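You operate a simulated robot arm through the tools that you are given. There is no shell and no other tool. Be economical: measure what you need, move in short steps, check, and stop when the job is done.

Carry out the task below with a simulated robot arm. There is one attempt and no reset: what you move stays moved.

TASK
Put one of the flame sensors from the top of the store bench on top of the blue guide block.

It is judged by the outcome, as a careful person would: the job done as asked, and still so three seconds after it is handed in. It fails if anything else is knocked over, pushed out of place, dropped, spilled or broken.

THE ROBOT
A 6-joint arm with a two-finger parallel gripper, fixed in place. Base frame: the origin is at the foot of the arm, x ahead of it, y to its left, z up; the work surface is at about z = 0. Lengths are in mm, angles in rad, forces in N, time in s.
With the tool pointing down near the work surface it reaches from about 140 to 580 mm from the base axis. Its first joint turns from -1.152 to 1.152 rad. Payload 2.1 kg.
Tool frame: the origin (TCP) lies between the finger pads and is the grasp point; the fingertips stand 30 mm ahead of it; z points along the fingers, y is the line along which they close. The gripper opens to 94 mm. The fingers are 28 mm wide and 10 mm thick; the gripper's body (50 by 96 mm) begins 55 mm behind the TCP.
Orientation is that of the tool frame in the base frame, as a unit quaternion [w, x, y, z]. With the fingers straight down and closing along the base's y, the tool's x points along the base's -x, its y along +y and its z along -z.

THE INTERFACE
- The arm moves only by the tool servo_tool. Its argument "series" is a list of rows, each an object of numbers (a shift or turn left out is 0, a gripper value left out holds the last): "tx", "ty", "tz": the shift along the tool's x, y, z in m; "wx", "wy", "wz": the turn, a rotation vector about the tool's x, y, z in rad; "gripper": the finger opening in m, from 0 to 0.094. In form: [{"tx": .., "ty": .., "tz": .., "wx": .., "wy": .., "wz": .., "gripper": ..}, ...]. A call has 1 to 8 rows; each row shifts and turns the commanded pose from where the row before left it, along the tool's axes as they then stand. A row lasts 0.2 s, in which the tool goes at most 50 mm and 0.15 rad; a call with a longer step from one row to the next is refused whole, and so is a gripper value outside its range. A pose out of reach is approached as far as the arm can. The call stops where the force on the tool passes 40 N (or 10 N more than at its start, if that is more) or the arm is blocked; 0.2 s more then pass. The fingers move at their own pace (about 72 mm/s each) and stop on an object; they squeeze with about 29 N. The grip force told is the motor's: it shows also when the fingers shut on nothing. Time passes only in rows, and 0.2 s behind the last, so rows that do not move let the fingers close. It gives the time, the measured TCP pose, the force on the tool (base axes), the opening and the grip force at its end, in the units of the frame above (readings bear some noise), and new pictures: "pictures" is both (left out), scene, wrist or none.
- Cameras (640 x 400 px; columns grow to the right, rows downward): "scene" is fixed at [73.6, -379.2, 502.1]; the picture's right is [0.63, -0.78, 0.00], its down [-0.39, -0.31, -0.87] and it looks along [0.68, 0.55, -0.50] (base axes); focal length 309 px, centre (320, 200). "wrist" rides on the gripper at [-37, 0, -58] in the tool frame; the picture's right is [0.00, -1.00, 0.00], its down [0.97, 0.00, -0.24] and it looks along [0.24, 0.00, 0.97] (tool axes); focal length 218 px, centre (320, 200).
- probe_pixels(camera, pixels): for up to 12 pixels [column, row] of the newest picture of that camera ("zoom" is the newest enlarged one), the place [x, y, z] in the base frame of the surface seen there, good to about 3 mm, but the place of the scene camera against the robot may be out by one fixed shift of up to 18 mm in any direction. No time passes.
- close_up(camera, box): a new picture of the part [left, top, right, bottom] of that camera's present view, enlarged. No time passes.
- finish_job(): hands the job in; it is judged then, once.

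Work in short steps. Measure before you move; look again where a grasp or a placing could have gone wrong, and mend it. You have 60 turns and 120 pictures in all, the two below and enlarged ones among them. Open the gripper and draw the arm clear of the work before you hand the job in, unless the task says otherwise; then end with one line.

The tools are called after ">>>" as name(argument=value, ...) on one line, values as JSON. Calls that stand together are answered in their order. servo_tool: Moves the arm, as the interface text tells. Its arguments: {"type":"object","properties":{"series":{"type":"array"},"pictures":{"type":"string","enum":["both","scene","wrist","none"]}},"required":["series"]} The other tools are called the same way: probe_pixels (camera, pixels) gives the place of the surface under pixels of a picture; close_up (camera, box) takes an enlarged picture of a part of a camera's view; finish_job () hands the job in.

At the start:

```text
time: 0.0
tool_pos: [375.5, 32.6, 252.9]
tcp_rot: [0.0, 0.0, 1.0, -0.001]
force: [0.3, -0.7, -0.1]
finger_gap: 94.0
finger_force: 0.1
```

scene: 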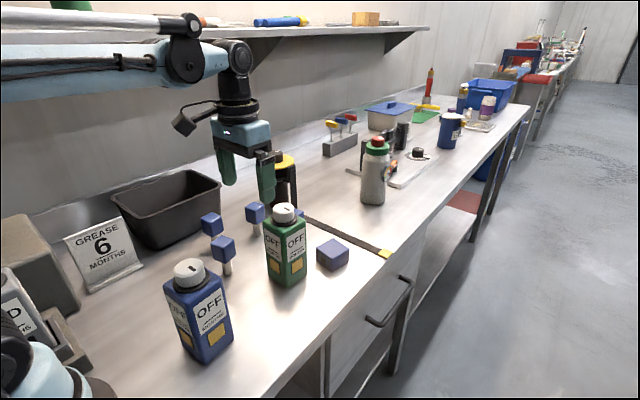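
wrist: 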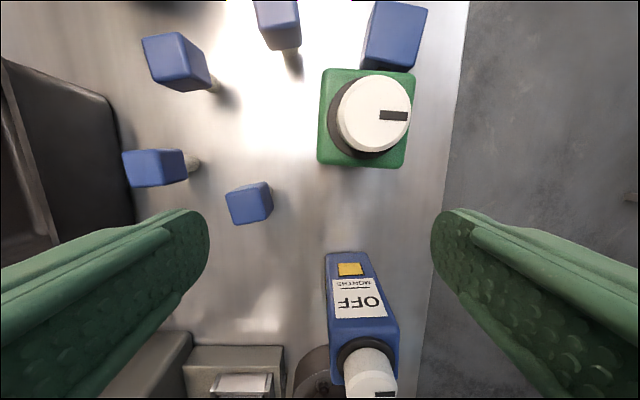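

I'll look more closely at the blue heads on stems, the bottles and the blue block to identify the objects.

>>> close_up(camera="scene", box=[150, 180, 400, 370])

>>> close_up(camera="wrist", box=[100, 0, 480, 240])

>>> close_up(camera="scene", box=[300, 60, 540, 210])

>>> close_up(camera="scene", box=[0, 200, 160, 400])

```text
2.11 times, centred on (275, 275) of scene
```

zoom: 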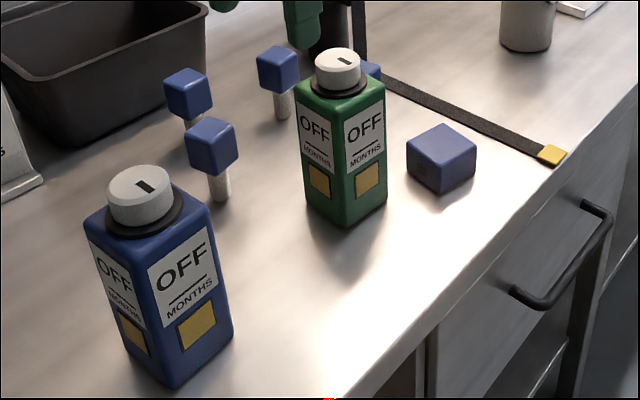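

```text
1.67 times, centred on (290, 120) of wrist
```

zoom: 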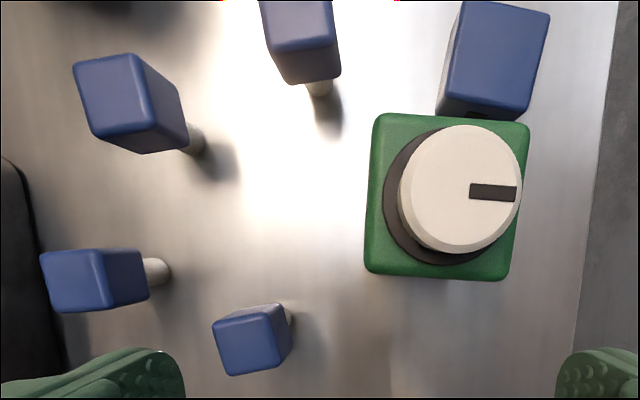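

```text
2.67 times, centred on (420, 135) of scene
```

zoom: 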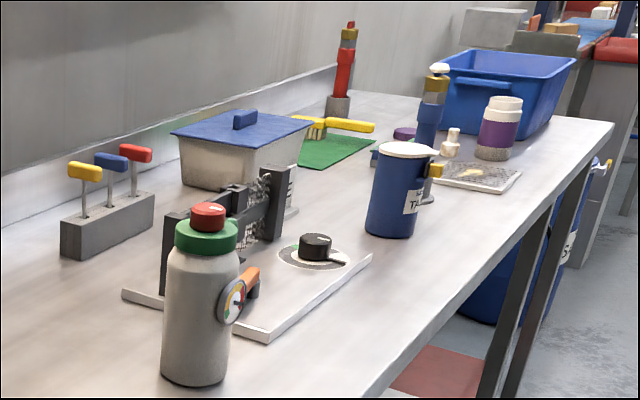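

```text
2.00 times, centred on (80, 300) of scene
```

zoom: 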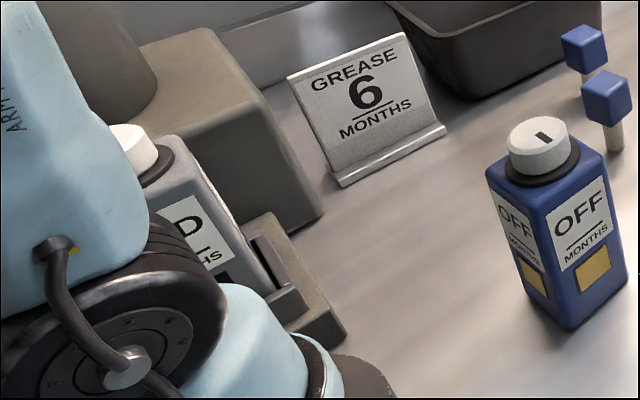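

The likely sensors are four stemmed blue heads, and the likely block sits at about (332,255) in the scene picture. I'll move forward and a little up to look down on them.

>>> servo_tool(series=[{"tx": -0.04, "tz": -0.02}, {"tx": -0.04, "tz": -0.02}, {"tx": -0.02}], pictures="both")

```text
time: 0.8
tool_pos: [475.5, 31.3, 293.3]
tcp_rot: [0.0, 0.0, 1.0, 0.0]
force: [0.3, 0.2, 0.0]
finger_gap: 93.7
finger_force: 0.1
```

scene: 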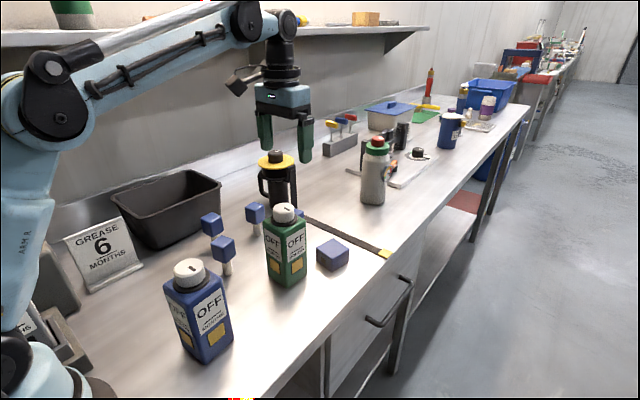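
wrist: 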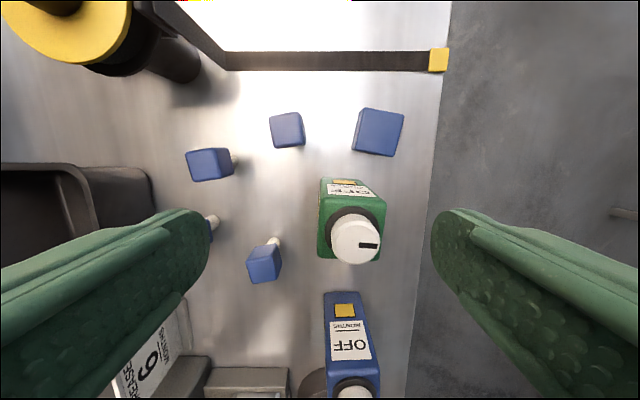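

The view from above shows four stemmed sensors and the block at (378,132). I'll probe the sensor heads, stems, block corners and bottle tops.

>>> probe_pixels(camera="wrist", pixels=[[378, 130], [364, 110], [402, 117], [394, 153], [357, 146], [288, 128], [208, 163], [234, 159], [264, 264], [276, 241], [355, 240], [290, 180]])

>>> close_up(camera="wrist", box=[170, 90, 430, 290])

>>> probe_pixels(camera="scene", pixels=[[332, 247], [222, 241], [254, 205], [211, 217], [226, 268], [284, 208], [261, 222], [275, 158], [223, 247], [300, 300]])

```text
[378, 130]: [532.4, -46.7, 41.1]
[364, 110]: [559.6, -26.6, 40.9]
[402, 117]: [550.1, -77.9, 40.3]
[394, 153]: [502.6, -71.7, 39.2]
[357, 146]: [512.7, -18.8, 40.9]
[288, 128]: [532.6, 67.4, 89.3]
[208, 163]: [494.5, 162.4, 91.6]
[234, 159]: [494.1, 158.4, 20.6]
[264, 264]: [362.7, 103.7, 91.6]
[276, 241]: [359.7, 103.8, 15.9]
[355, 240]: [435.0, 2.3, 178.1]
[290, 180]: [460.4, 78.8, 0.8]
```

```text
2.00 times, centred on (300, 190) of wrist
```

zoom: 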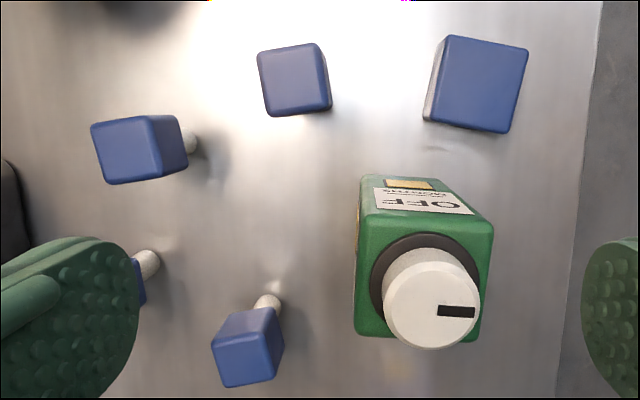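

```text
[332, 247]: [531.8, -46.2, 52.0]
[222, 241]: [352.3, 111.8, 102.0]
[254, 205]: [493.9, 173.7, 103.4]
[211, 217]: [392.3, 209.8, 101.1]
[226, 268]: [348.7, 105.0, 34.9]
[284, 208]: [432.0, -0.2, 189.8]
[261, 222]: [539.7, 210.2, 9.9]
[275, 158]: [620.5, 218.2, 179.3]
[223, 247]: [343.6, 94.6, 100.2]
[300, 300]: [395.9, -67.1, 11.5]
```

Sensor A at about (532,67), with its top near z 90, is nearest the block, which is centred at about (531,-49) with its top at z 40. I'll measure A's head corners for the yaw and centre.

>>> close_up(camera="wrist", box=[250, 90, 330, 140])

>>> probe_pixels(camera="wrist", pixels=[[272, 118], [298, 114], [302, 139], [276, 144], [285, 115], [302, 127], [290, 142], [273, 132]])

```text
8.00 times, centred on (290, 115) of wrist
```

zoom: 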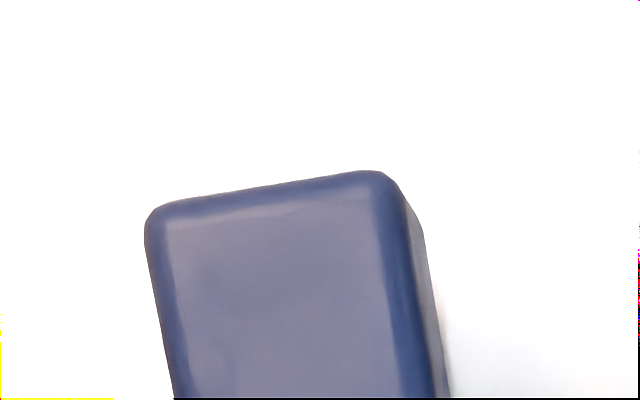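

```text
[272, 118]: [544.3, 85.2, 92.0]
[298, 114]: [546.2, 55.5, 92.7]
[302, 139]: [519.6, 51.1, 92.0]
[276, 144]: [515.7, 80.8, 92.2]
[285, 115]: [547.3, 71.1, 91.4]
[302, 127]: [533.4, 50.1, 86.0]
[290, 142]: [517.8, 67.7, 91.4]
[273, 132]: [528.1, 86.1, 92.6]
```

A's head is centred at about (531.5,68), 30 mm wide and yawed about +0.13 rad. I'll move over it, match the yaw and descend to z of about 150 to check.

>>> servo_tool(series=[{"tx": -0.03, "ty": 0.018}, {"tx": -0.026, "ty": 0.0187}, {"wz": -0.13}, {"tz": 0.045}, {"tz": 0.045}, {"tz": 0.048}, {}])

```text
time: 2.4
tool_pos: [556.7, 69.5, 171.9]
tcp_rot: [-0.001, -0.065, 0.998, 0.0]
force: [0.3, -0.5, -0.2]
finger_gap: 93.9
finger_force: 0.0
out of reach, approached as far as the arm can: row 2, 5, 6
```

scene: 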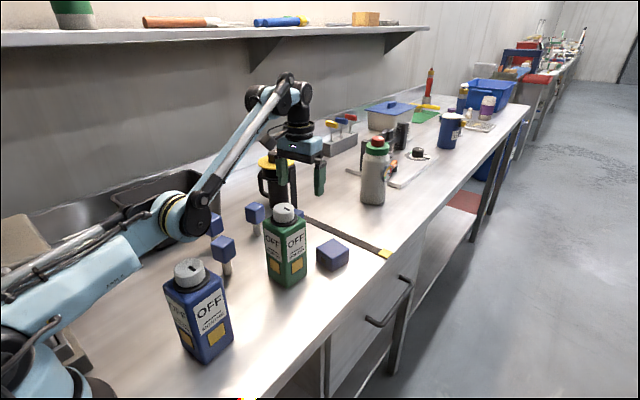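
wrist: 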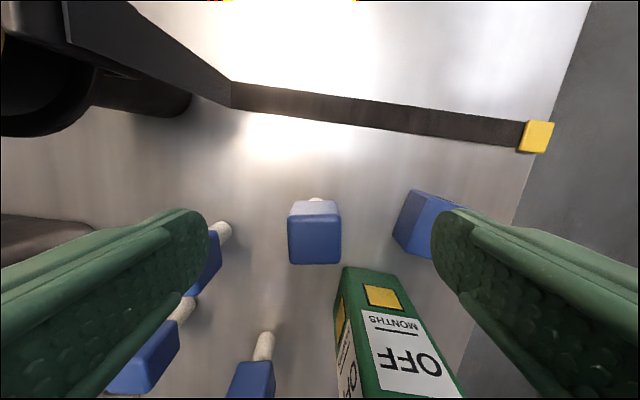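

The arm has switched to an elbow-low posture: the elbow is at about (186,213) in the scene picture, near the tray and the other sensors. I'll check clearances before moving.

>>> close_up(camera="scene", box=[80, 150, 340, 330])

>>> probe_pixels(camera="scene", pixels=[[198, 214], [172, 220], [185, 238], [120, 255], [250, 130], [293, 92], [60, 300], [223, 241], [254, 205], [218, 222], [300, 120], [210, 190]])

```text
2.22 times, centred on (210, 240) of scene
```

zoom: 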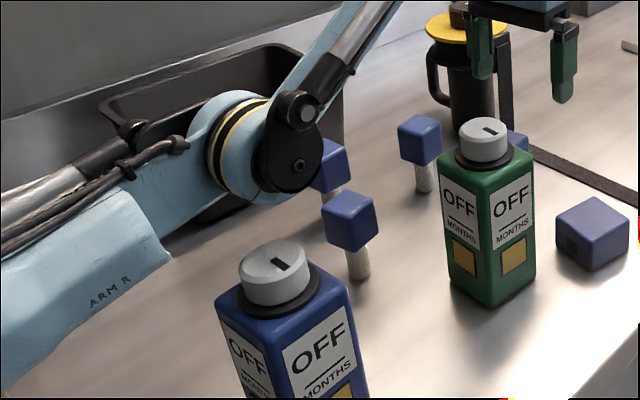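

```text
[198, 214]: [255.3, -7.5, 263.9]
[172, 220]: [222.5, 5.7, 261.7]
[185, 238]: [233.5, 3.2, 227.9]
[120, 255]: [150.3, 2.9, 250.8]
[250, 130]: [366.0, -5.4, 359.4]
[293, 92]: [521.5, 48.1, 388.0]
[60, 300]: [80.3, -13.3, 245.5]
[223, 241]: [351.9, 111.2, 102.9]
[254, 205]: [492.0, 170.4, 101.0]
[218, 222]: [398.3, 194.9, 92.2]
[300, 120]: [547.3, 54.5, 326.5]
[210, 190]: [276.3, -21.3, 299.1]
```

The elbow is at z of about 230–260, clear of everything, but this posture can't reach the grasp. I'll retrace upward toward the stretched posture and look.

>>> servo_tool(series=[{"tz": -0.045}, {"tz": -0.045}, {"tz": -0.048}, {}], pictures="scene")

```text
time: 3.4
tool_pos: [502.7, 65.3, 281.7]
tcp_rot: [0.0, -0.064, 0.998, 0.0]
force: [0.4, 0.7, 0.2]
finger_gap: 94.2
finger_force: 0.0
out of reach, approached as far as the arm can: row 1, 2, 3
```

scene: 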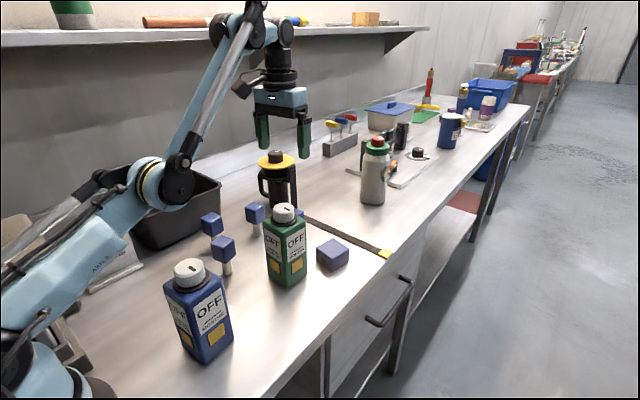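

I'll pull back toward the base at this height and see which posture results.

>>> servo_tool(series=[{"tx": 0.045}, {"tx": 0.045}, {}], pictures="scene")

```text
time: 4.2
tool_pos: [458.9, 58.7, 282.2]
tcp_rot: [0.001, -0.065, 0.998, 0.0]
force: [-0.2, 0.3, -1.2]
finger_gap: 94.3
finger_force: 0.0
out of reach, approached as far as the arm can: row 2
```

scene: 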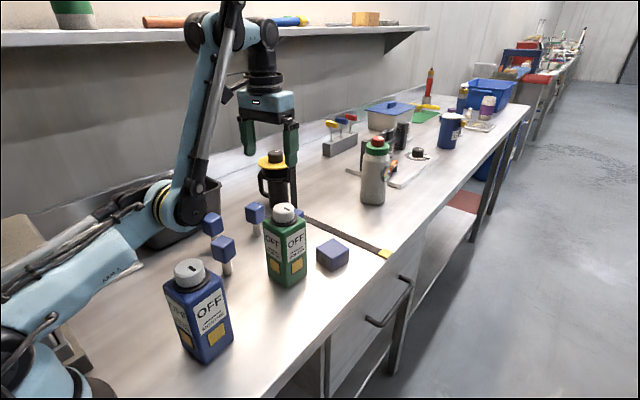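

It's still elbow-low. I'll stretch out and up until the arm is straight, then come back in, so the elbow can flip back as it first did.

>>> servo_tool(series=[{"tx": -0.04, "tz": -0.03}, {"tx": -0.04, "tz": -0.03}, {"tx": -0.04, "tz": -0.03}, {"tx": -0.04, "tz": -0.03}, {}], pictures="scene")

```text
time: 5.4
tool_pos: [497.7, 63.2, 311.0]
tcp_rot: [0.0, -0.065, 0.998, 0.0]
force: [-1.0, 0.1, -0.3]
finger_gap: 93.9
finger_force: 0.1
out of reach, approached as far as the arm can: row 2, 3, 4
```

scene: 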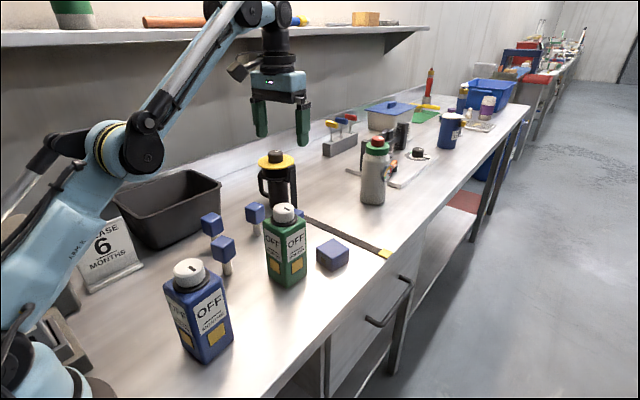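

Now the arm is nearly straight. I'll bring the commanded pose back in and look.

>>> servo_tool(series=[{"tx": 0.045}, {"tx": 0.045}, {"tx": 0.045}, {}], pictures="scene")

```text
time: 6.4
tool_pos: [441.6, 57.8, 338.3]
tcp_rot: [0.0, -0.064, 0.998, 0.0]
force: [0.2, -0.7, 0.4]
finger_gap: 94.2
finger_force: 0.0
out of reach, approached as far as the arm can: row 2, 3
```

scene: 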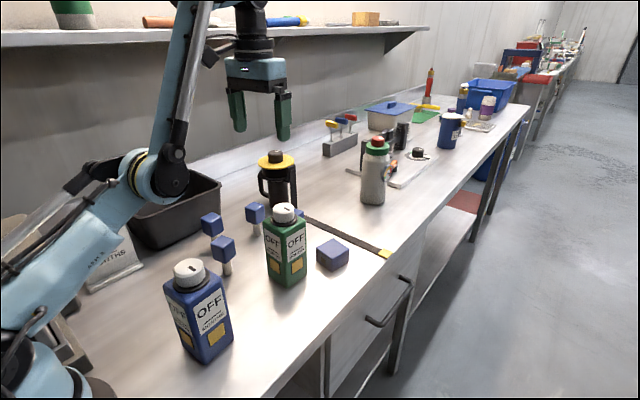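

It's still elbow-low. I'll stretch harder, straight out and up, for longer.

>>> servo_tool(series=[{"tx": -0.045}, {"tx": -0.045}, {"tx": -0.045}, {"tx": -0.045}, {"tx": -0.045}, {}, {}], pictures="scene")

```text
time: 8.0
tool_pos: [524.0, 70.7, 269.9]
tcp_rot: [0.0, -0.065, 0.998, 0.0]
force: [1.0, -0.1, 0.6]
finger_gap: 93.9
finger_force: 0.1
out of reach, approached as far as the arm can: row 1, 2, 3, 4, 5
```

scene: 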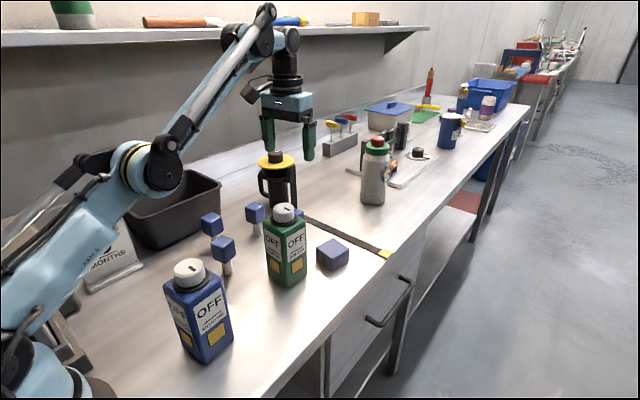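

The arm is almost straight. Moving down from here flipped it elbow-low, so I'll sweep up along the reach limit and then come in, which should flip it the other way.

>>> servo_tool(series=[{"tx": -0.03}, {"tx": -0.03}, {"tz": -0.045}, {"tz": -0.045}, {"tz": -0.045}, {"tz": -0.045}, {}], pictures="scene")

```text
time: 9.6
tool_pos: [467.5, 60.3, 348.5]
tcp_rot: [0.0, -0.064, 0.998, 0.0]
force: [-0.5, -0.3, -0.4]
finger_gap: 94.1
finger_force: 0.0
out of reach, approached as far as the arm can: row 1, 2, 3, 4, 5, 6
```

scene: 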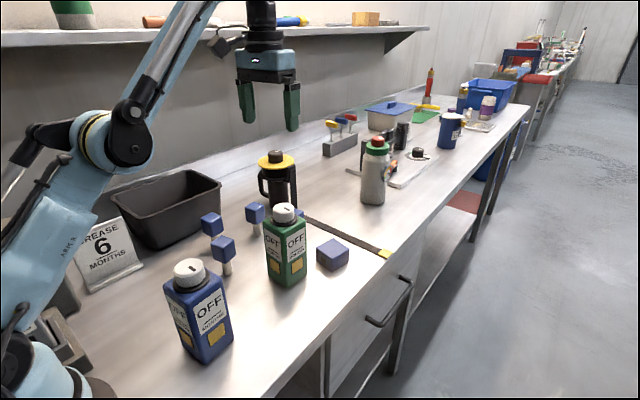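

Now the arm is fully straight. I'll pull in.

>>> servo_tool(series=[{"tx": 0.045}, {"tx": 0.045}, {"tx": 0.045}, {}], pictures="scene")

```text
time: 10.6
tool_pos: [403.8, 49.6, 399.0]
tcp_rot: [-0.001, -0.064, 0.998, 0.0]
force: [0.6, -0.1, 0.6]
finger_gap: 93.9
finger_force: 0.0
out of reach, approached as far as the arm can: row 1, 2, 3
```

scene: 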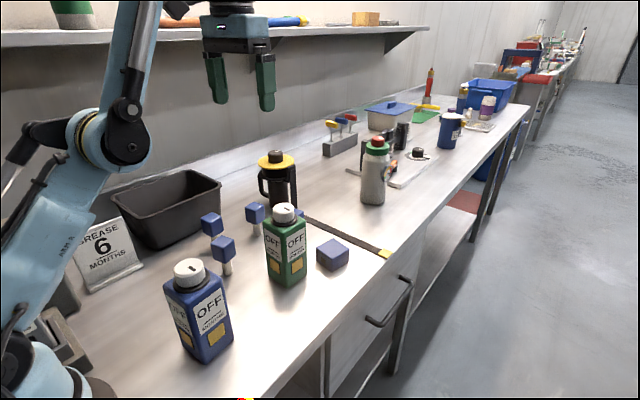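

The commanded pose persists far outside reach, at about (616,~80,593). I'll bring it down while it's still outside, so the arm stays straight, and then enter moving up and in.

>>> servo_tool(series=[{"tz": 0.049}, {"tz": 0.049}, {"tz": 0.049}, {"tz": 0.049}, {"tz": 0.049}, {"tz": 0.049}, {}], pictures="scene")

```text
time: 12.2
tool_pos: [461.3, 59.7, 261.2]
tcp_rot: [-0.001, -0.065, 0.998, 0.0]
force: [-0.2, -0.6, -0.3]
finger_gap: 94.1
finger_force: 0.1
out of reach, approached as far as the arm can: row 1, 2, 3, 4, 5, 6
```

scene: 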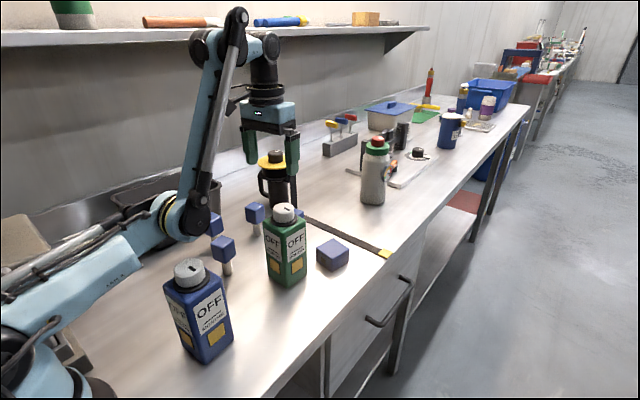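

The readings fit the commanded pose restarting at the measured pose on each call. They also fit a straight-arm limit at about 625 mm from (0, z=-63). I'll nudge just past that limit in one small step, as happened at the first flip, and come back.

>>> servo_tool(series=[{"tx": -0.022, "tz": -0.016}, {"tx": -0.022, "tz": -0.016}, {"tx": -0.03}, {"tx": 0.03}, {"tx": 0.03}, {}], pictures="scene")

```text
time: 13.6
tool_pos: [457.0, 59.9, 291.2]
tcp_rot: [-0.001, -0.065, 0.998, 0.0]
force: [-0.5, -0.9, 0.1]
finger_gap: 94.1
finger_force: 0.0
out of reach, approached as far as the arm can: row 3, 5
```

scene: 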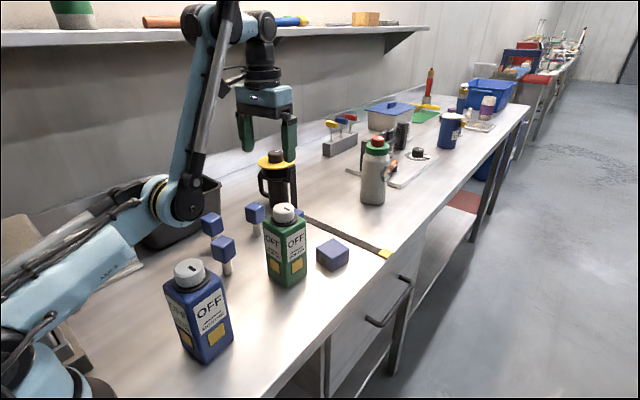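

It's still elbow-low. I'll straighten fully, then take steps down and slightly inside the limit sphere so the forearm bends down relative to the upper arm.

>>> servo_tool(series=[{"tx": -0.03, "tz": -0.04}, {"tx": -0.03, "tz": -0.04}, {"tx": -0.03, "tz": -0.03}, {"tx": -0.024, "tz": 0.039}, {"tx": -0.02, "tz": 0.042}, {"tz": 0.03}, {}], pictures="scene")

```text
time: 15.2
tool_pos: [521.2, 69.4, 221.0]
tcp_rot: [0.001, -0.064, 0.998, 0.0]
force: [-0.9, 0.5, -0.1]
finger_gap: 94.1
finger_force: 0.0
out of reach, approached as far as the arm can: row 1, 2, 3
```

scene: 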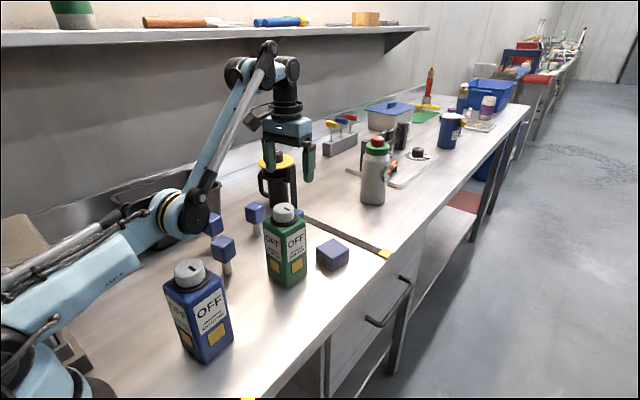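

I'll try the mirrored path: straighten out low, then take reachable steps up and slightly inward.

>>> servo_tool(series=[{"tx": -0.045}, {"tx": -0.045}, {"tx": 0.028, "tz": -0.034}, {"tx": 0.03, "tz": -0.03}, {"tx": 0.035, "tz": -0.02}, {}], pictures="scene")

```text
time: 16.6
tool_pos: [463.6, 61.7, 290.1]
tcp_rot: [0.001, -0.064, 0.998, 0.0]
force: [0.9, -0.4, 0.9]
finger_gap: 93.9
finger_force: 0.1
out of reach, approached as far as the arm can: row 1, 2
```

scene: 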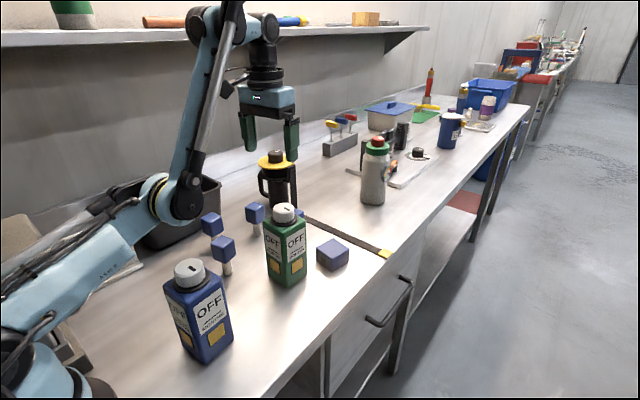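

I'll try oscillating across the limit with different overshoots in one call.

>>> servo_tool(series=[{"tx": -0.042}, {"tx": -0.008}, {"tx": 0.004}, {"tx": -0.012}, {"tx": 0.006}, {"tx": -0.049}, {"tx": 0.02}, {"tx": 0.045}], pictures="none")

>>> servo_tool(series=[{"tx": 0.045}], pictures="scene")

```text
time: 18.4
tool_pos: [458.4, 59.8, 277.9]
tcp_rot: [0.0, -0.065, 0.998, 0.0]
force: [0.2, 0.1, -0.1]
finger_gap: 94.0
finger_force: 0.0
out of reach, approached as far as the arm can: row 4, 6, 8
```

```text
time: 18.8
tool_pos: [458.9, 59.1, 280.0]
tcp_rot: [-0.001, -0.065, 0.998, 0.0]
force: [-0.4, 0.1, -0.4]
finger_gap: 93.9
finger_force: 0.0
out of reach, approached as far as the arm can: row 1
```

scene: 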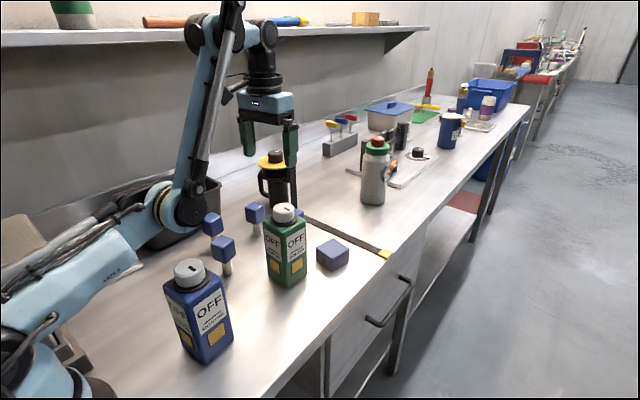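

Inside rows at x below about 455 are only reachable elbow-high, so going past the limit and returning further in will hold once the arm flips. I'll run several varied trials.

>>> servo_tool(series=[{"tx": -0.045}, {"tx": -0.022}, {"tx": 0.045}, {"tx": 0.04}, {"tx": -0.045}, {"tx": -0.016}, {"tx": 0.045}, {"tx": 0.04}], pictures="none")

>>> servo_tool(series=[{"tx": -0.035, "tz": -0.01}, {"tx": -0.035}, {"tx": 0.045, "tz": 0.01}, {"tx": 0.04}, {"tx": -0.035, "tz": -0.03}, {"tx": -0.02}, {"tx": 0.04, "tz": 0.02}, {"tx": 0.04}], pictures="none")

>>> servo_tool(series=[{"tx": -0.04}, {"tx": -0.04, "ty": 0.02}, {"tx": 0.045, "ty": -0.02}, {"tx": 0.04}, {"tx": -0.045}, {"tx": -0.018, "wz": 0.13}, {"tx": 0.04}, {"tx": 0.04}], pictures="scene")

```text
time: 20.6
tool_pos: [456.8, 63.7, 290.1]
tcp_rot: [0.001, -0.064, 0.998, -0.001]
force: [0.0, 0.5, -0.5]
finger_gap: 93.9
finger_force: 0.0
out of reach, approached as far as the arm can: row 2, 4, 6, 8
```

```text
time: 22.4
tool_pos: [450.7, 62.0, 310.6]
tcp_rot: [0.0, -0.065, 0.998, 0.0]
force: [-0.6, -0.6, 0.5]
finger_gap: 94.0
finger_force: 0.0
out of reach, approached as far as the arm can: row 2, 4, 6, 7, 8
```

```text
time: 24.2
tool_pos: [451.5, 73.6, 302.8]
tcp_rot: [0.001, 0.0, 1.0, 0.0]
force: [-0.4, -0.3, 0.4]
finger_gap: 93.9
finger_force: 0.0
out of reach, approached as far as the arm can: row 2, 4, 6, 8
```

scene: 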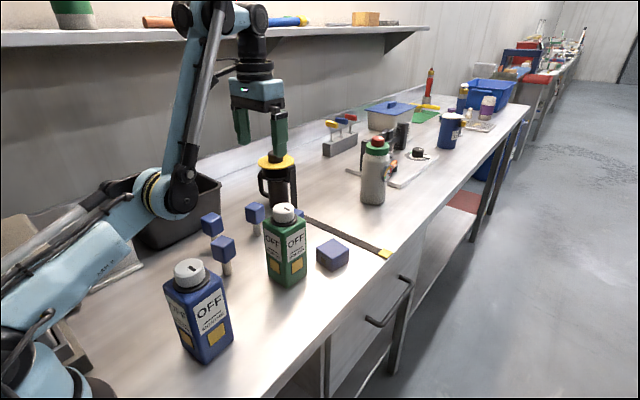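

In this posture the inner boundary looks like the wrist-pitch limit. Going up to where that limit meets the straight arm, then inward, should force the elbow over, so I'll try that higher up.

>>> servo_tool(series=[{"tx": 0.01, "tz": -0.049}, {"tx": 0.02, "tz": -0.045}, {"tx": 0.03, "tz": -0.035}, {"tx": 0.045, "tz": -0.02}, {"tx": 0.045, "tz": -0.02}, {"tx": 0.045}, {"tx": 0.045}, {"tx": 0.04}], pictures="scene")

```text
time: 26.0
tool_pos: [167.1, 70.5, 468.7]
tcp_rot: [0.0, 0.0, 1.0, 0.0]
force: [1.2, -0.5, 0.0]
finger_gap: 94.2
finger_force: 0.1
out of reach, approached as far as the arm can: row 2, 3, 4
```

scene: 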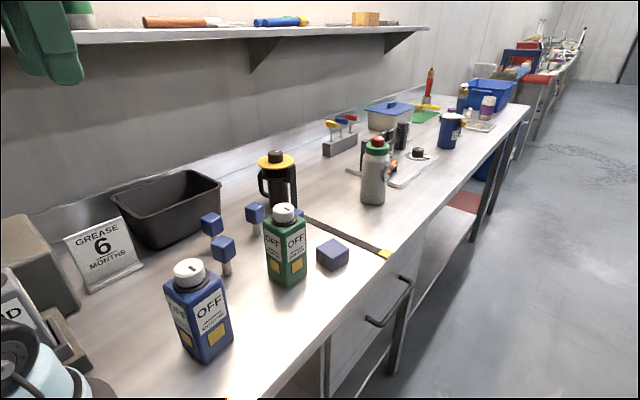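

That worked: the inner rows became reachable, so the elbow should be high now. I'll go down and forward, staying well inside the limit.

>>> servo_tool(series=[{"tz": 0.045, "tx": -0.02}, {"tz": 0.04, "tx": -0.03}, {"tz": 0.04, "tx": -0.03}, {"tz": 0.03, "tx": -0.04}, {"tx": -0.045, "tz": 0.015}, {"tx": -0.045}, {}], pictures="scene")

```text
time: 27.6
tool_pos: [380.5, 71.1, 296.0]
tcp_rot: [0.0, 0.0, 1.0, -0.001]
force: [0.1, 0.5, 0.1]
finger_gap: 93.9
finger_force: 0.0
```

scene: 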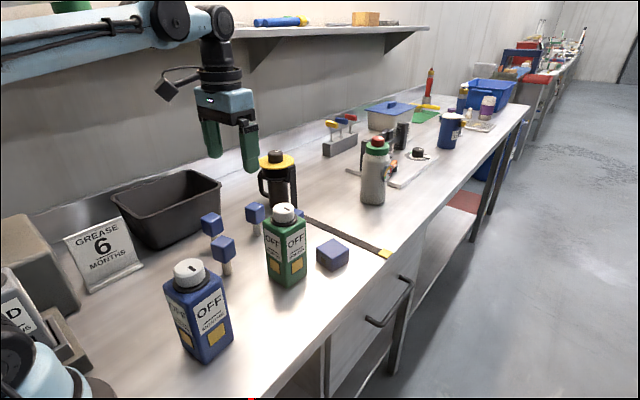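

The elbow is high again. I'll move to above sensor A on a path inside the reach limit, coming down beyond the green bottle.

>>> servo_tool(series=[{"tx": -0.035, "tz": 0.016}, {"tx": -0.035, "tz": 0.015}, {"tx": -0.03, "tz": 0.015}, {"tx": -0.017, "tz": 0.03, "ty": -0.003}, {"tx": -0.017, "tz": 0.03}, {"tx": -0.017, "tz": 0.03}, {"wz": -0.13}, {}])

```text
time: 29.4
tool_pos: [531.6, 67.9, 160.5]
tcp_rot: [0.0, -0.065, 0.998, 0.0]
force: [0.0, -0.7, -0.7]
finger_gap: 93.9
finger_force: 0.0
```

scene: 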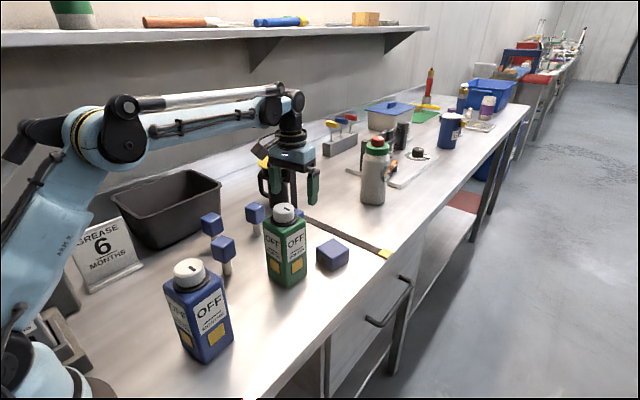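
wrist: 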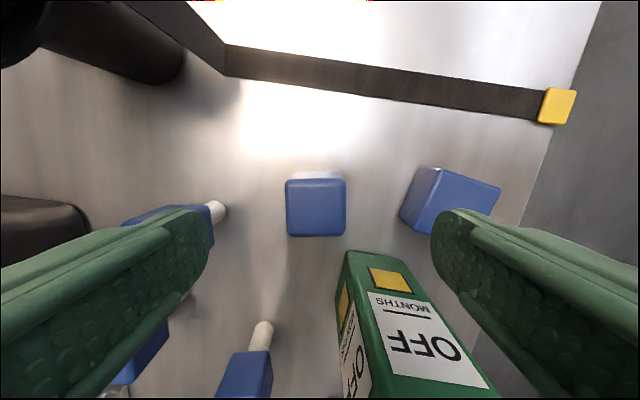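

The yaw is aligned with the head, centred at (316,208). I'll re-probe the head and block from here.

>>> probe_pixels(camera="wrist", pixels=[[290, 187], [341, 187], [344, 231], [291, 231], [316, 210], [422, 170], [495, 186], [415, 220], [450, 195], [316, 176]])

```text
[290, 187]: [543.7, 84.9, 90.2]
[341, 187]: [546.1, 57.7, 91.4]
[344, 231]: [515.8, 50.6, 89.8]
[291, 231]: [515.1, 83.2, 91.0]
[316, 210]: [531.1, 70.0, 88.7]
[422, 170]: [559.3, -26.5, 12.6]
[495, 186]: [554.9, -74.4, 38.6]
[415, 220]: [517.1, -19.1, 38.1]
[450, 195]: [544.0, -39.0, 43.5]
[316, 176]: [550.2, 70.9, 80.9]
```

The centre is confirmed at about (531,68.5). I'll descend to z of about 76 and close on the head.

>>> servo_tool(series=[{"tz": 0.03}, {"tz": 0.03}, {"tz": 0.024}, {}], pictures="both")

```text
time: 30.4
tool_pos: [532.1, 66.9, 74.4]
tcp_rot: [0.001, -0.064, 0.998, 0.0]
force: [-1.2, 0.0, 0.7]
finger_gap: 94.2
finger_force: 0.1
```

scene: 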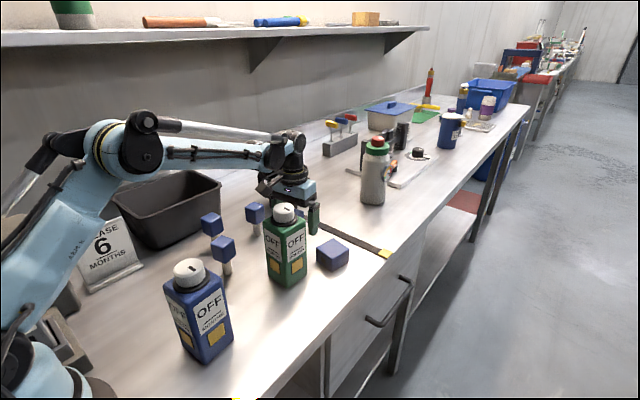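
wrist: 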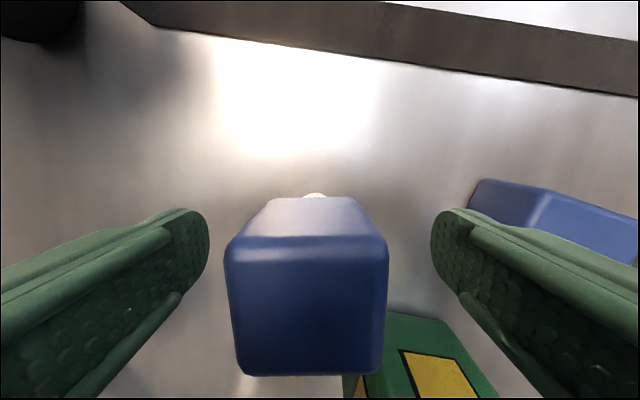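

The head sits between the fingers, about 1–2 mm to +y. I'll centre and close.

>>> servo_tool(series=[{"ty": 0.0015}, {"gripper": 0.05}, {"gripper": 0.034}, {"gripper": 0.02}, {"gripper": 0.02}, {"gripper": 0.02}], pictures="wrist")

```text
time: 31.8
tool_pos: [531.5, 69.0, 75.1]
tcp_rot: [0.0, -0.064, 0.998, 0.0]
force: [-0.7, 0.2, 0.0]
finger_gap: 41.9
finger_force: 28.7
```

wrist: 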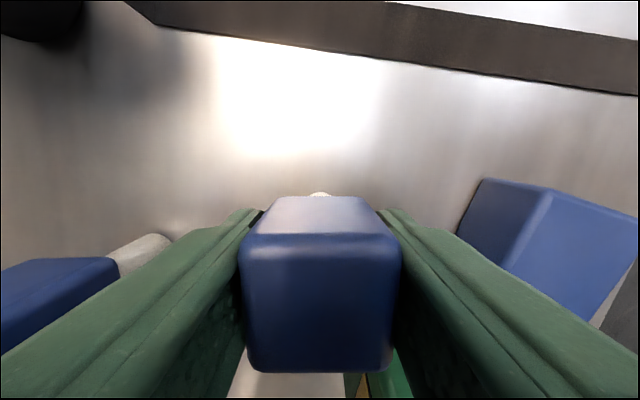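

Gripped at 41.9 mm. I'll lift 75 mm and check.

>>> servo_tool(series=[{"tz": -0.02}, {"tz": -0.03}, {"tz": -0.03}, {}], pictures="both")

```text
time: 32.8
tool_pos: [532.2, 70.0, 156.1]
tcp_rot: [0.0, -0.065, 0.998, 0.0]
force: [0.3, 0.9, -1.5]
finger_gap: 41.7
finger_force: 28.9
```

scene: 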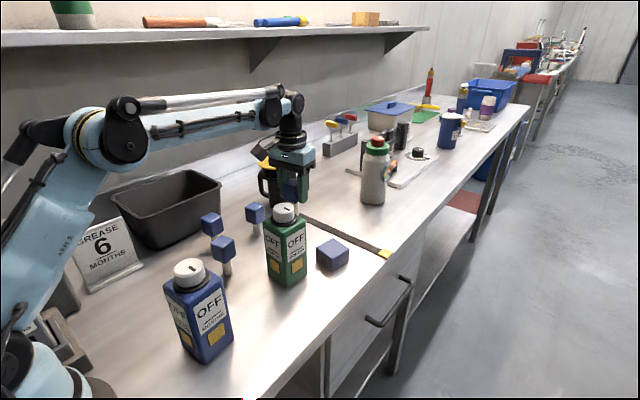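
wrist: 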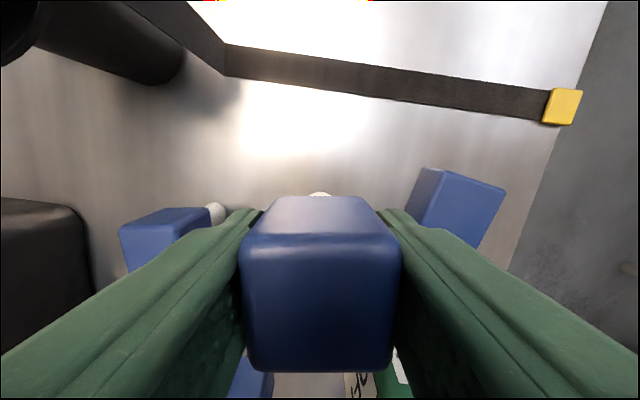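

It's lifted cleanly. I'll carry it over to the block centre (531.2,-48.8) at this height.

>>> servo_tool(series=[{"tx": 0.0041, "ty": -0.0294}, {"tx": 0.0041, "ty": -0.0294}, {"tx": 0.0041, "ty": -0.0294}, {"tx": 0.0041, "ty": -0.0295}, {}], pictures="both")

```text
time: 34.0
tool_pos: [528.9, -48.5, 156.8]
tcp_rot: [0.0, -0.064, 0.998, 0.0]
force: [0.6, -0.1, -1.0]
finger_gap: 41.7
finger_force: 28.9
```

scene: 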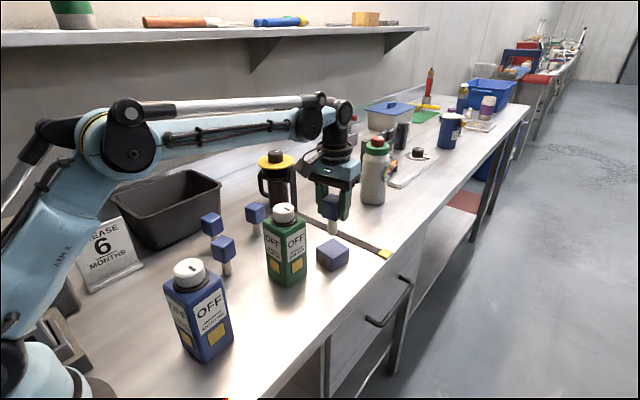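
wrist: 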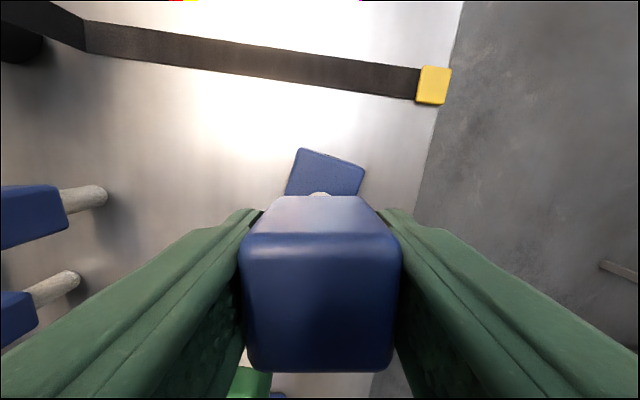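

I'll check where the stem is relative to the block top.

>>> close_up(camera="scene", box=[280, 160, 400, 280])

>>> probe_pixels(camera="scene", pixels=[[333, 229], [333, 224], [329, 242], [333, 250], [350, 249], [318, 252], [333, 263], [330, 241]])

```text
3.33 times, centred on (340, 220) of scene
```

zoom: 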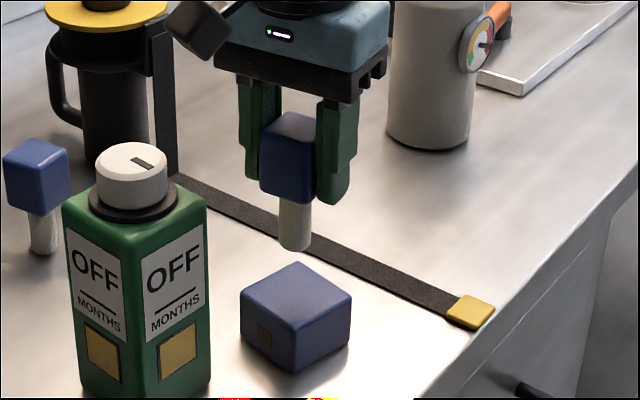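

```text
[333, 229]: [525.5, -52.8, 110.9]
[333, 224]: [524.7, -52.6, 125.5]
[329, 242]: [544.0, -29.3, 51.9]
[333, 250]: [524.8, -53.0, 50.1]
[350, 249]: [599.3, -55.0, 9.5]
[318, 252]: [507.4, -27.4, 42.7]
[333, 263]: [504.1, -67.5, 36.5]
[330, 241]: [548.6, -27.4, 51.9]
```

The stem lines up with the block centre. I'll lower to z of about 119, then creep.

>>> servo_tool(series=[{"tz": 0.02}, {"tz": 0.012}, {"tz": 0.004}, {}], pictures="none")

>>> servo_tool(series=[{"tz": 0.0015}, {}], pictures="none")

>>> servo_tool(series=[{"tz": 0.0015}, {}], pictures="scene")

>>> close_up(camera="scene", box=[280, 180, 380, 280])

```text
time: 35.0
tool_pos: [530.1, -48.3, 119.5]
tcp_rot: [-0.001, -0.065, 0.998, 0.0]
force: [0.1, -0.8, -1.0]
finger_gap: 41.9
finger_force: 28.8
```

```text
time: 35.6
tool_pos: [528.2, -48.7, 119.7]
tcp_rot: [0.0, -0.065, 0.998, 0.0]
force: [-0.2, 0.1, -0.7]
finger_gap: 41.9
finger_force: 28.6
```

```text
time: 36.2
tool_pos: [529.6, -48.7, 118.7]
tcp_rot: [0.001, -0.064, 0.998, 0.0]
force: [1.8, 0.8, -1.2]
finger_gap: 41.6
finger_force: 29.3
```

scene: 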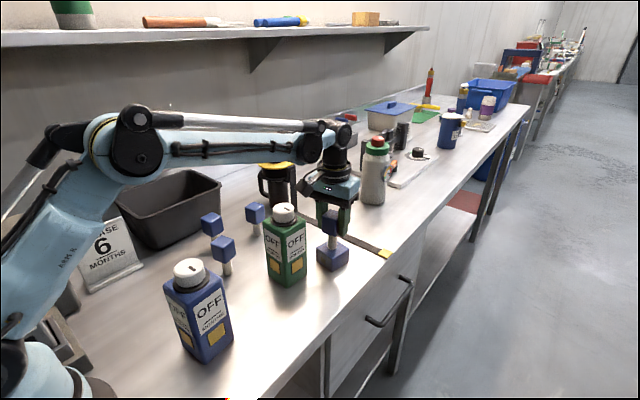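

```text
4.00 times, centred on (330, 230) of scene
```

zoom: 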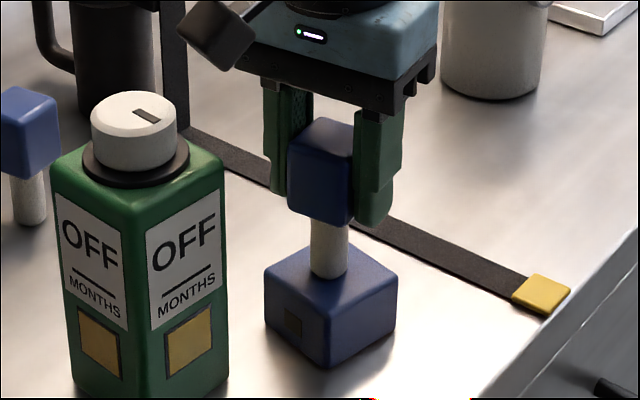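

The stem is over the block centre and almost touching. I'll creep on in 1 mm steps until force shows.

>>> servo_tool(series=[{"tz": 0.001}, {}], pictures="none")

>>> servo_tool(series=[{"tz": 0.001}, {}], pictures="none")

>>> servo_tool(series=[{"tz": 0.001}, {}], pictures="none")

```text
time: 36.8
tool_pos: [528.3, -49.1, 118.3]
tcp_rot: [0.0, -0.064, 0.998, 0.0]
force: [-0.2, 0.8, 5.7]
finger_gap: 41.7
finger_force: 29.2
```

```text
time: 37.4
tool_pos: [529.6, -49.1, 115.8]
tcp_rot: [0.001, -0.064, 0.998, 0.0]
force: [1.6, 0.1, 24.5]
finger_gap: 42.1
finger_force: 29.2
```

```text
time: 38.0
tool_pos: [529.1, -49.2, 115.8]
tcp_rot: [0.002, -0.064, 0.998, 0.0]
force: [2.8, 0.3, 23.7]
finger_gap: 41.9
finger_force: 29.3
```

Contact is felt at about 24 N. I'll ease back 1 mm to relieve the load.

>>> servo_tool(series=[{"tz": -0.001}, {}], pictures="none")

```text
time: 38.6
tool_pos: [529.3, -47.9, 115.8]
tcp_rot: [0.0, -0.065, 0.998, 0.0]
force: [-1.2, -0.9, 5.7]
finger_gap: 42.0
finger_force: 29.1
```

Now a light 5.7 N contact. I'll open in small steps.

>>> servo_tool(series=[{"gripper": 0.044}, {"gripper": 0.048}, {"gripper": 0.054}, {"gripper": 0.065}, {"gripper": 0.075}, {}], pictures="both")

```text
time: 40.0
tool_pos: [528.6, -48.4, 114.8]
tcp_rot: [0.0, -0.064, 0.998, 0.0]
force: [1.2, 0.1, 0.0]
finger_gap: 75.1
finger_force: 0.1
```

scene: 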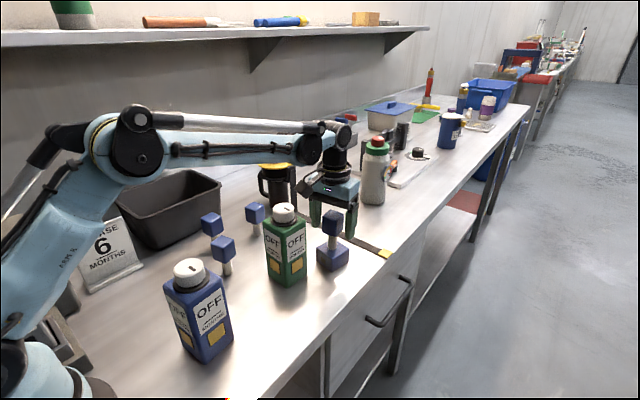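
wrist: 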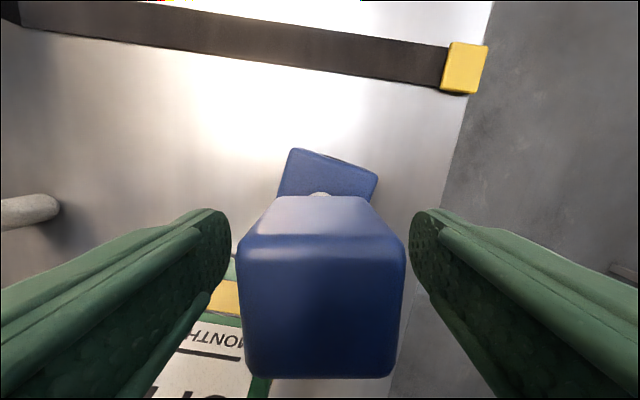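

The sensor stands upright on the block, free of the fingers. I'll raise the gripper straight up, staying inside the reach limit.

>>> servo_tool(series=[{"tz": -0.015}, {"tz": -0.03}, {"tz": -0.035}, {"tz": -0.035}, {}], pictures="both")

>>> close_up(camera="scene", box=[180, 160, 400, 300])

```text
time: 41.2
tool_pos: [529.2, -49.4, 232.9]
tcp_rot: [0.001, -0.064, 0.998, 0.0]
force: [0.0, 0.5, -0.1]
finger_gap: 74.9
finger_force: 0.0
```

scene: 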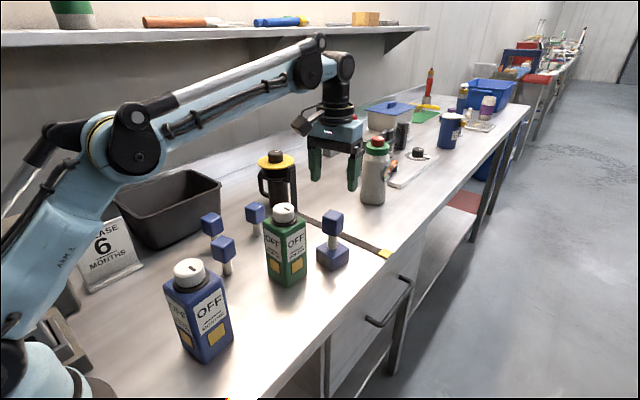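
wrist: 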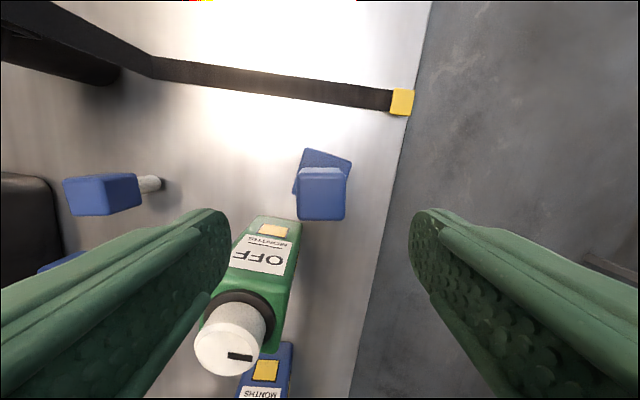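

```text
2.86 times, centred on (290, 230) of scene
```

zoom: 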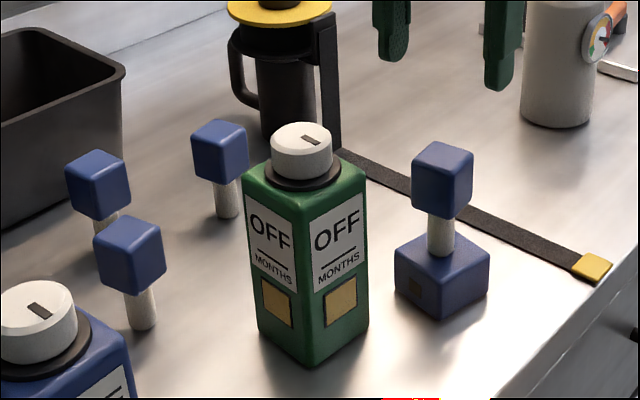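

The sensor stands upright on the block, everything else is where it was, and the arm is clear with the gripper open, so I'm handing in.

>>> finish_job()

```text
The job is handed in.
```

One of the blue-headed, stemmed parts, which I took to be the flame sensors since nothing labels them, now stands upright on the blue guide block; nothing else was moved.
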